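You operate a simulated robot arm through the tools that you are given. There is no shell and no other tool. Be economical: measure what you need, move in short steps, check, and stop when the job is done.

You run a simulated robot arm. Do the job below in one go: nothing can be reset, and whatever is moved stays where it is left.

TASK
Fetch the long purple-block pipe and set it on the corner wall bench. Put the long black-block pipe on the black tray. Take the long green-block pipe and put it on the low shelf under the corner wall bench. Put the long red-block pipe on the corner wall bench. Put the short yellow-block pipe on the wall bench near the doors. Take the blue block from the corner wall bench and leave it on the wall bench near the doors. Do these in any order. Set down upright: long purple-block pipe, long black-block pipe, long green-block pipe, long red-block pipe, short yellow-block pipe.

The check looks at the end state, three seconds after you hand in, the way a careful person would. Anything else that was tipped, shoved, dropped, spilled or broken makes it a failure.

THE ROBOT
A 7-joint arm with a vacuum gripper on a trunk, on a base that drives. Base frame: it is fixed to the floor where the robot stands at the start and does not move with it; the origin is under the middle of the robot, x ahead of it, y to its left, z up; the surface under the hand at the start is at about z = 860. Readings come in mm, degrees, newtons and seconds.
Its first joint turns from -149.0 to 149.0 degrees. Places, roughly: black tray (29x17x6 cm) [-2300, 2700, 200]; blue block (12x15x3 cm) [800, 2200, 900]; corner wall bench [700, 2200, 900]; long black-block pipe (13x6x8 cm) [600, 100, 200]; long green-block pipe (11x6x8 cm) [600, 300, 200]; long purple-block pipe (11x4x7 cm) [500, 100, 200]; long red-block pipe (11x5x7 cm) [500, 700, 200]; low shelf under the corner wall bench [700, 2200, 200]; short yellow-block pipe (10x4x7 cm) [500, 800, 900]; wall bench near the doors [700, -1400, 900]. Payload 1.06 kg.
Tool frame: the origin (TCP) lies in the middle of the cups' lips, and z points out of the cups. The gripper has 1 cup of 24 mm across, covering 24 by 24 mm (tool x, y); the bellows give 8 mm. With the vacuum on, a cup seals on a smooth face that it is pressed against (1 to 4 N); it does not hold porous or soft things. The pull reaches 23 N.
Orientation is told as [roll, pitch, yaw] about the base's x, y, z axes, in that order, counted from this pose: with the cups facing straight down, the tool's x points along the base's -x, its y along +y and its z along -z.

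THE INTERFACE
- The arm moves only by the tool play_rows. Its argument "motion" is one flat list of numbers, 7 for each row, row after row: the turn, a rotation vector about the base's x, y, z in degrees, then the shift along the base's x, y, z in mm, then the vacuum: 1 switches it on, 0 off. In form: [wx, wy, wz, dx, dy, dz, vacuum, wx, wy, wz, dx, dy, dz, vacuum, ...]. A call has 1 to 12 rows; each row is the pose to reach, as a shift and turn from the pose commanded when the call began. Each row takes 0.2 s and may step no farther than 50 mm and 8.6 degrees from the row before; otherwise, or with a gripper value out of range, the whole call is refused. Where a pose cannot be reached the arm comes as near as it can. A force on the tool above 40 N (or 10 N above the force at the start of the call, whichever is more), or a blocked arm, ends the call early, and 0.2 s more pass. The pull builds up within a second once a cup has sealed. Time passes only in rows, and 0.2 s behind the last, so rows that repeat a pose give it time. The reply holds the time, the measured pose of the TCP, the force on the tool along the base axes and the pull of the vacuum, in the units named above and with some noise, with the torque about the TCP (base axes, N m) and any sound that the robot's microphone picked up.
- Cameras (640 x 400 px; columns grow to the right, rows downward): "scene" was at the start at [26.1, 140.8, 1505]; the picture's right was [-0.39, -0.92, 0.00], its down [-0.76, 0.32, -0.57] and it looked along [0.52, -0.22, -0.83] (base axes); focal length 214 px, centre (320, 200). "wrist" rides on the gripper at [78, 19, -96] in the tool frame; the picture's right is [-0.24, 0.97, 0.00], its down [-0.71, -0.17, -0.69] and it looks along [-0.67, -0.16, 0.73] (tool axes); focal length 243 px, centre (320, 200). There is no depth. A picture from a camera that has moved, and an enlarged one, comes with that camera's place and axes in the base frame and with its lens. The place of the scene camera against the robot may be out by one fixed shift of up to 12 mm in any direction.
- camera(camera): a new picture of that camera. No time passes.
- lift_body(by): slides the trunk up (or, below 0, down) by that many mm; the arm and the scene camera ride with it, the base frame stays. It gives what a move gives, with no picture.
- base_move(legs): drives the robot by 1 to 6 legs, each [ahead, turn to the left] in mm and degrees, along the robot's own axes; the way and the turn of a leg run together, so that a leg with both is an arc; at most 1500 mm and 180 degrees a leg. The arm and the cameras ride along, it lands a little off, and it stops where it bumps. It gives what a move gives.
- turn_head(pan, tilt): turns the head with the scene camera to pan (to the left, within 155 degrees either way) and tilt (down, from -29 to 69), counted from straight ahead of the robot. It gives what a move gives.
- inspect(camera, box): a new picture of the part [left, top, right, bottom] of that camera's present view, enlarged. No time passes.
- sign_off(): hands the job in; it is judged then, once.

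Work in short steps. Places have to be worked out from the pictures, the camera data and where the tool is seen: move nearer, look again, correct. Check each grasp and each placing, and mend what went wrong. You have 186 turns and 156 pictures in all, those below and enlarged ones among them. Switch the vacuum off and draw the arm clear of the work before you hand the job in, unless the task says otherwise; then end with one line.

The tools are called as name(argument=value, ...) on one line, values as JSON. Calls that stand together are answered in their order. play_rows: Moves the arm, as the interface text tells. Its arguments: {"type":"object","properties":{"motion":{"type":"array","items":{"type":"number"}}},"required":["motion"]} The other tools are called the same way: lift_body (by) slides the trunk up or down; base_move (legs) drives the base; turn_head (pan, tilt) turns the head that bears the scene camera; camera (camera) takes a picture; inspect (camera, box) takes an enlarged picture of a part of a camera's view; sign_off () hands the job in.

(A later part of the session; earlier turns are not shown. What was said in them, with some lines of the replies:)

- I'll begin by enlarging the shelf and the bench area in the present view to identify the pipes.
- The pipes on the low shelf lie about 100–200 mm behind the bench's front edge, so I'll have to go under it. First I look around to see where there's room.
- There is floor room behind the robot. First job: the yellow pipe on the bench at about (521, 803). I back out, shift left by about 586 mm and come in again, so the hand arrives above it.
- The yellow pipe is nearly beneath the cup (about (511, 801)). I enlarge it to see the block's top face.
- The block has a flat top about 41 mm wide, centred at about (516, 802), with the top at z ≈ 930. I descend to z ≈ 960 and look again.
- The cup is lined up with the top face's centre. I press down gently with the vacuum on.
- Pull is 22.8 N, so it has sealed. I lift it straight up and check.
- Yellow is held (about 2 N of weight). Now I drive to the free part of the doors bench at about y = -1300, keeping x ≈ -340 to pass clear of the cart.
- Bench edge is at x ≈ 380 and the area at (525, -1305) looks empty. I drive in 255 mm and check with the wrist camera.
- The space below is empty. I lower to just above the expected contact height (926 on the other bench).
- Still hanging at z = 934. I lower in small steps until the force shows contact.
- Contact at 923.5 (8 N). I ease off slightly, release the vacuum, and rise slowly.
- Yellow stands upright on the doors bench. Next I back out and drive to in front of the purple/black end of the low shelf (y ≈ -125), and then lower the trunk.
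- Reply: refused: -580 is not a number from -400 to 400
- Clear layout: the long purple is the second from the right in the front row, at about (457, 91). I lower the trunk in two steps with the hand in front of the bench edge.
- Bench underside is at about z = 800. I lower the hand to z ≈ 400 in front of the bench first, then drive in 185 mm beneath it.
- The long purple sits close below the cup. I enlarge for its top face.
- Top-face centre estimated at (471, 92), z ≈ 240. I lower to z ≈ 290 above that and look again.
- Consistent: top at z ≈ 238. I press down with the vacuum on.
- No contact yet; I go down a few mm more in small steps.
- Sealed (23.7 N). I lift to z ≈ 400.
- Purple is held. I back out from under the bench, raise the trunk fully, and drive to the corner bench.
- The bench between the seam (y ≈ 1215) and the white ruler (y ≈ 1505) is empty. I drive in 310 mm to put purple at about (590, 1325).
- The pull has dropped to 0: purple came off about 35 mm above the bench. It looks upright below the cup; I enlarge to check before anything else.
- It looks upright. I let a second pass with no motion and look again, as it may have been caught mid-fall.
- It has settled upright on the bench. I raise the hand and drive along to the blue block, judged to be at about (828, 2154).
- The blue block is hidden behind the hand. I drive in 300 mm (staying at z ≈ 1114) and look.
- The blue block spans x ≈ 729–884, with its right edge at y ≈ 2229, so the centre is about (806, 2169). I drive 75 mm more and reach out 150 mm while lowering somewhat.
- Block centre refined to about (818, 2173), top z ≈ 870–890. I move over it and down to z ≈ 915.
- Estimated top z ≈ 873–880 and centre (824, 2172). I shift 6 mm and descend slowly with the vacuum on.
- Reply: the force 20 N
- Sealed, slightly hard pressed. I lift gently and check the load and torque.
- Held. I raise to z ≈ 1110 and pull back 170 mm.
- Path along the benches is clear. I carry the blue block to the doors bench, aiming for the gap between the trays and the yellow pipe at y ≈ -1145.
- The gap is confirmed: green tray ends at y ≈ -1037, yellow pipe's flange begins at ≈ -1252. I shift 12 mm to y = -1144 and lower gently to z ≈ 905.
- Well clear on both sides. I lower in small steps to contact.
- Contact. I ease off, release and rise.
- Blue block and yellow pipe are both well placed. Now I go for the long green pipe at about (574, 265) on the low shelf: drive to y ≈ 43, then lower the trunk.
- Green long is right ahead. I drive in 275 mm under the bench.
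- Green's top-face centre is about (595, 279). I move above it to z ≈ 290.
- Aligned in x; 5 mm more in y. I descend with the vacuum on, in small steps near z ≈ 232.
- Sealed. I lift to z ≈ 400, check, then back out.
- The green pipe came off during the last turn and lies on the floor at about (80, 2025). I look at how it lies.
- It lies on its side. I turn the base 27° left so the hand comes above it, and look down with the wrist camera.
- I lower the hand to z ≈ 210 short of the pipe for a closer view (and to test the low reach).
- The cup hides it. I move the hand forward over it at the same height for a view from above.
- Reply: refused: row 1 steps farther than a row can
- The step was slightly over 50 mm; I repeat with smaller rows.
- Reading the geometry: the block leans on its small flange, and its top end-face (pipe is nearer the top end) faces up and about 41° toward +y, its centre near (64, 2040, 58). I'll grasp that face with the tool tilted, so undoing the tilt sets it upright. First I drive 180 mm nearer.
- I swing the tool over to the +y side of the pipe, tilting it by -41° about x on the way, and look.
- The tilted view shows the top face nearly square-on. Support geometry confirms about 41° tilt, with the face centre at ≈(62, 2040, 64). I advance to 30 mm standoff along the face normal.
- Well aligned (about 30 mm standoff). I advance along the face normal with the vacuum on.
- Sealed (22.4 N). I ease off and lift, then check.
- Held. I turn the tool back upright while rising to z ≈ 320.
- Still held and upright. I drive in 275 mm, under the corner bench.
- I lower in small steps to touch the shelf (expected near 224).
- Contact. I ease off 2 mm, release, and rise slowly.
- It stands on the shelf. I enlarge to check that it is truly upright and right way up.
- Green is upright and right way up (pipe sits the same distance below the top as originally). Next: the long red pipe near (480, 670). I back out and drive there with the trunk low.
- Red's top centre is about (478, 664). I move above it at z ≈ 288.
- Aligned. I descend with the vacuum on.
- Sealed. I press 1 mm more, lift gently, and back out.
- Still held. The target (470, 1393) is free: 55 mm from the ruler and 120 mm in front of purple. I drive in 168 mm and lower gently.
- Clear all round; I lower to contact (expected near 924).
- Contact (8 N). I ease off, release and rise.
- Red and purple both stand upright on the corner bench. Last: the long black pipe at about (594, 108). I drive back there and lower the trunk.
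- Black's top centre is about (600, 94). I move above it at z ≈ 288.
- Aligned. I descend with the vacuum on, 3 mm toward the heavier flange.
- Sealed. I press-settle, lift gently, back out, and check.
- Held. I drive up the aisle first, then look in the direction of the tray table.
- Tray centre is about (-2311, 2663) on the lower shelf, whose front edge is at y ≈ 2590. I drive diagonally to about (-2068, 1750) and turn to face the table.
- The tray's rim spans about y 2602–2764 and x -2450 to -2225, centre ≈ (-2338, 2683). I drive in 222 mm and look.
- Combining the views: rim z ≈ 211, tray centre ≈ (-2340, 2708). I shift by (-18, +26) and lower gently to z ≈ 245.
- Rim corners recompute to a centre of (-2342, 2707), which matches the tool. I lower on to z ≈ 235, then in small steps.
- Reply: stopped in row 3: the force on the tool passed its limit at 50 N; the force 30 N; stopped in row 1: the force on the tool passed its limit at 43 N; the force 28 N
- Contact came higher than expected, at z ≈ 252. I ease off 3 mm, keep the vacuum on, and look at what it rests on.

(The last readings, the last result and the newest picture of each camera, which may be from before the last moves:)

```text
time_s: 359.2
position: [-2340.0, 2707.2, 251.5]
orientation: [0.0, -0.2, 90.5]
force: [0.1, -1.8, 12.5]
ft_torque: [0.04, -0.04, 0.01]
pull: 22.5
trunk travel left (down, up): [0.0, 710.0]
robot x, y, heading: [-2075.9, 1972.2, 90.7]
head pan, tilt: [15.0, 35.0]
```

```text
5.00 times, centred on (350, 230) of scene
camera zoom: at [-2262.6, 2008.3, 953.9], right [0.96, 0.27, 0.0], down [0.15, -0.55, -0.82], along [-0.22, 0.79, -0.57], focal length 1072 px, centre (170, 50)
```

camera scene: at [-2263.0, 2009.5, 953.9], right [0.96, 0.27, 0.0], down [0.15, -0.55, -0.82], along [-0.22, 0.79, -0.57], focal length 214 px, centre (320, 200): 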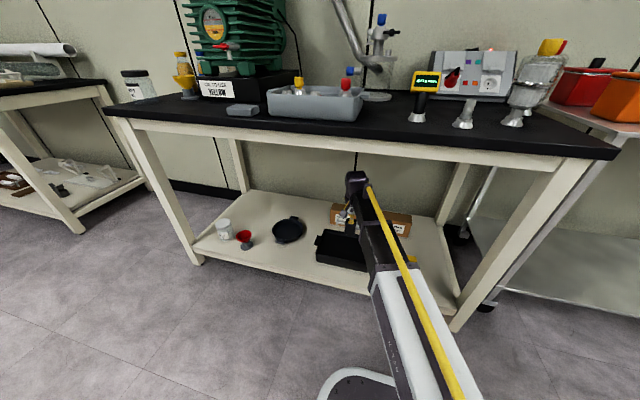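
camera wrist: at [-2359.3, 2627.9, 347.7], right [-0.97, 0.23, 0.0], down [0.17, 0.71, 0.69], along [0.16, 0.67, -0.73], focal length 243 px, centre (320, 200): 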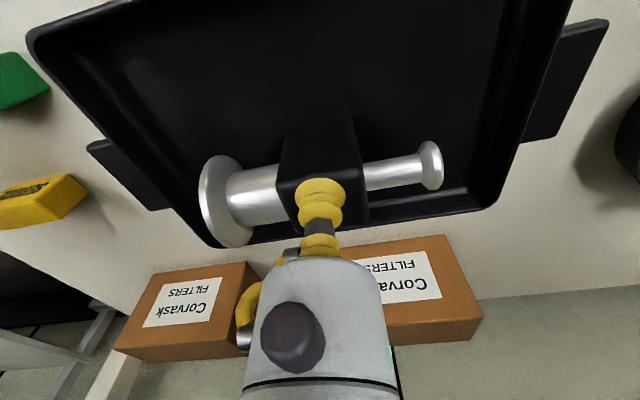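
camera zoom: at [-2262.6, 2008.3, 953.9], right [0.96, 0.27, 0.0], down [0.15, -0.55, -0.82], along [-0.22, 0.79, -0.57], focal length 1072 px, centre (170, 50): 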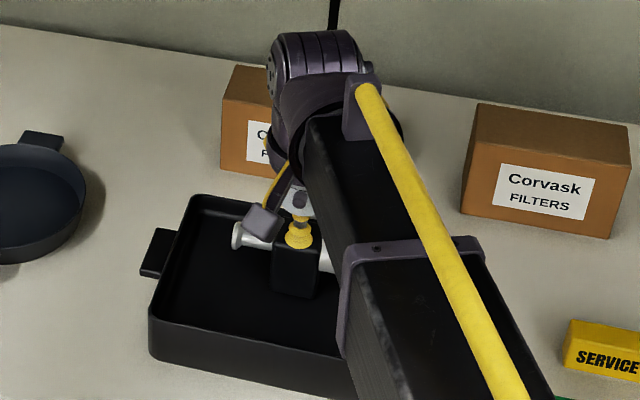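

The torque is tiny, so the block's base sits flat on the tray floor (z ≈ 183). I ease off a little more, release, and rise slowly.

play_rows(motion=[0, 0, 0, 0, 0, 1, 1, 0, 0, 0, 0, 0, 1, 0, 0, 0, 0, 0, 0, 1, 0, 0, 0, 0, 0, 0, 2, 0, 0, 0, 0, 0, 0, 5, 0, 0, 0, 0, 0, 0, 12, 0, 0, 0, 0, 0, 0, 30, 0, 0, 0, 0, 0, 0, 60, 0, 0, 0, 0, 0, 0, 100, 0, 0, 0, 0, 0, 0, 135, 0])

camera(camera="wrist")

```text
time_s: 361.4
position: [-2340.0, 2707.8, 387.1]
orientation: [0.0, -0.3, 90.3]
force: [0.3, 1.0, -0.5]
ft_torque: [0.0, 0.01, 0.0]
pull: 0.0
trunk travel left (down, up): [0.0, 710.0]
robot x, y, heading: [-2075.5, 1972.2, 90.2]
head pan, tilt: [15.0, 35.0]
```

```text
49 pictures are left
camera wrist: at [-2359.1, 2627.7, 482.7], right [-0.97, 0.23, 0.0], down [0.17, 0.71, 0.69], along [0.16, 0.67, -0.73], focal length 243 px, centre (320, 200)
```

wrist: 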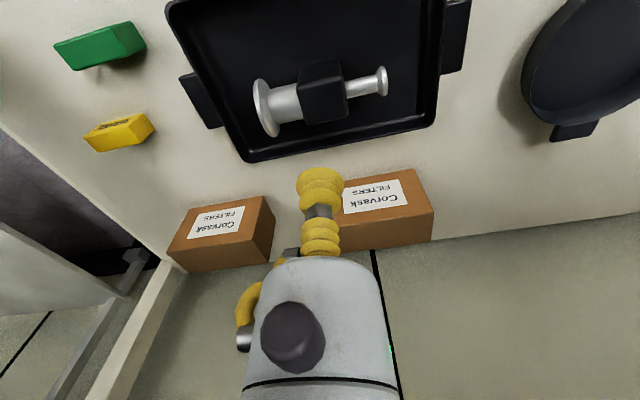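

The black pipe stands upright inside the tray. I back away from the table and take a last look.

base_move(legs=[[-350, 0]])

inspect(camera="scene", box=[220, 120, 460, 270])

turn_head(pan=-75, tilt=10)

camera(camera="scene")

```text
time_s: 363.7
position: [-2339.0, 2357.9, 385.9]
orientation: [0.0, -0.2, 90.5]
force: [0.0, 0.0, -1.0]
ft_torque: [-0.03, -0.01, 0.01]
pull: 0.1
trunk travel left (down, up): [0.0, 710.0]
robot x, y, heading: [-2074.1, 1621.2, 90.8]
head pan, tilt: [15.0, 35.0]
```

```text
2.67 times, centred on (340, 195) of scene
camera zoom: at [-2260.3, 1659.2, 953.9], right [0.96, 0.27, 0.0], down [0.15, -0.55, -0.82], along [-0.22, 0.79, -0.57], focal length 572 px, centre (267, 213)
```

zoom: 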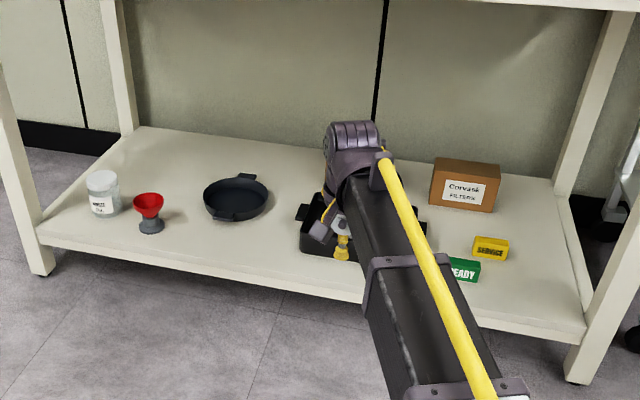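

```text
time_s: 365.4
position: [-2338.9, 2357.2, 385.8]
orientation: [-0.1, -0.1, 90.5]
force: [-0.3, 0.3, 0.9]
ft_torque: [0.02, 0.01, 0.0]
pull: 0.0
trunk travel left (down, up): [0.0, 710.0]
robot x, y, heading: [-2071.6, 1622.6, 90.1]
head pan, tilt: [-75.0, 10.0]
```

```text
47 pictures are left
camera scene: at [-2147.2, 1599.2, 994.1], right [0.27, -0.96, 0.0], down [-0.17, -0.05, -0.98], along [0.95, 0.26, -0.17], focal length 214 px, centre (320, 200)
```

scene: 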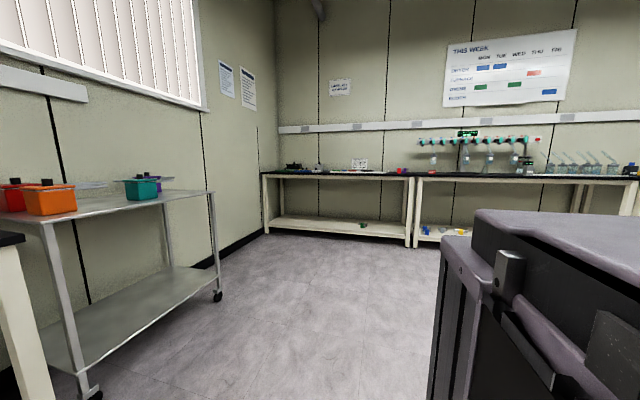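

Everything is in place, the vacuum is off and the arm is clear of the tables, so I hand in.

sign_off()

```text
The job is handed in.
```

All six items are at their destinations, the five pipes upright, and I've handed the job in. The purple pipe came off the cup and dropped about 5 cm onto the corner wall bench, landing upright. The green pipe fell to the floor mid-carry, and I picked it up and set it upright on the low shelf.
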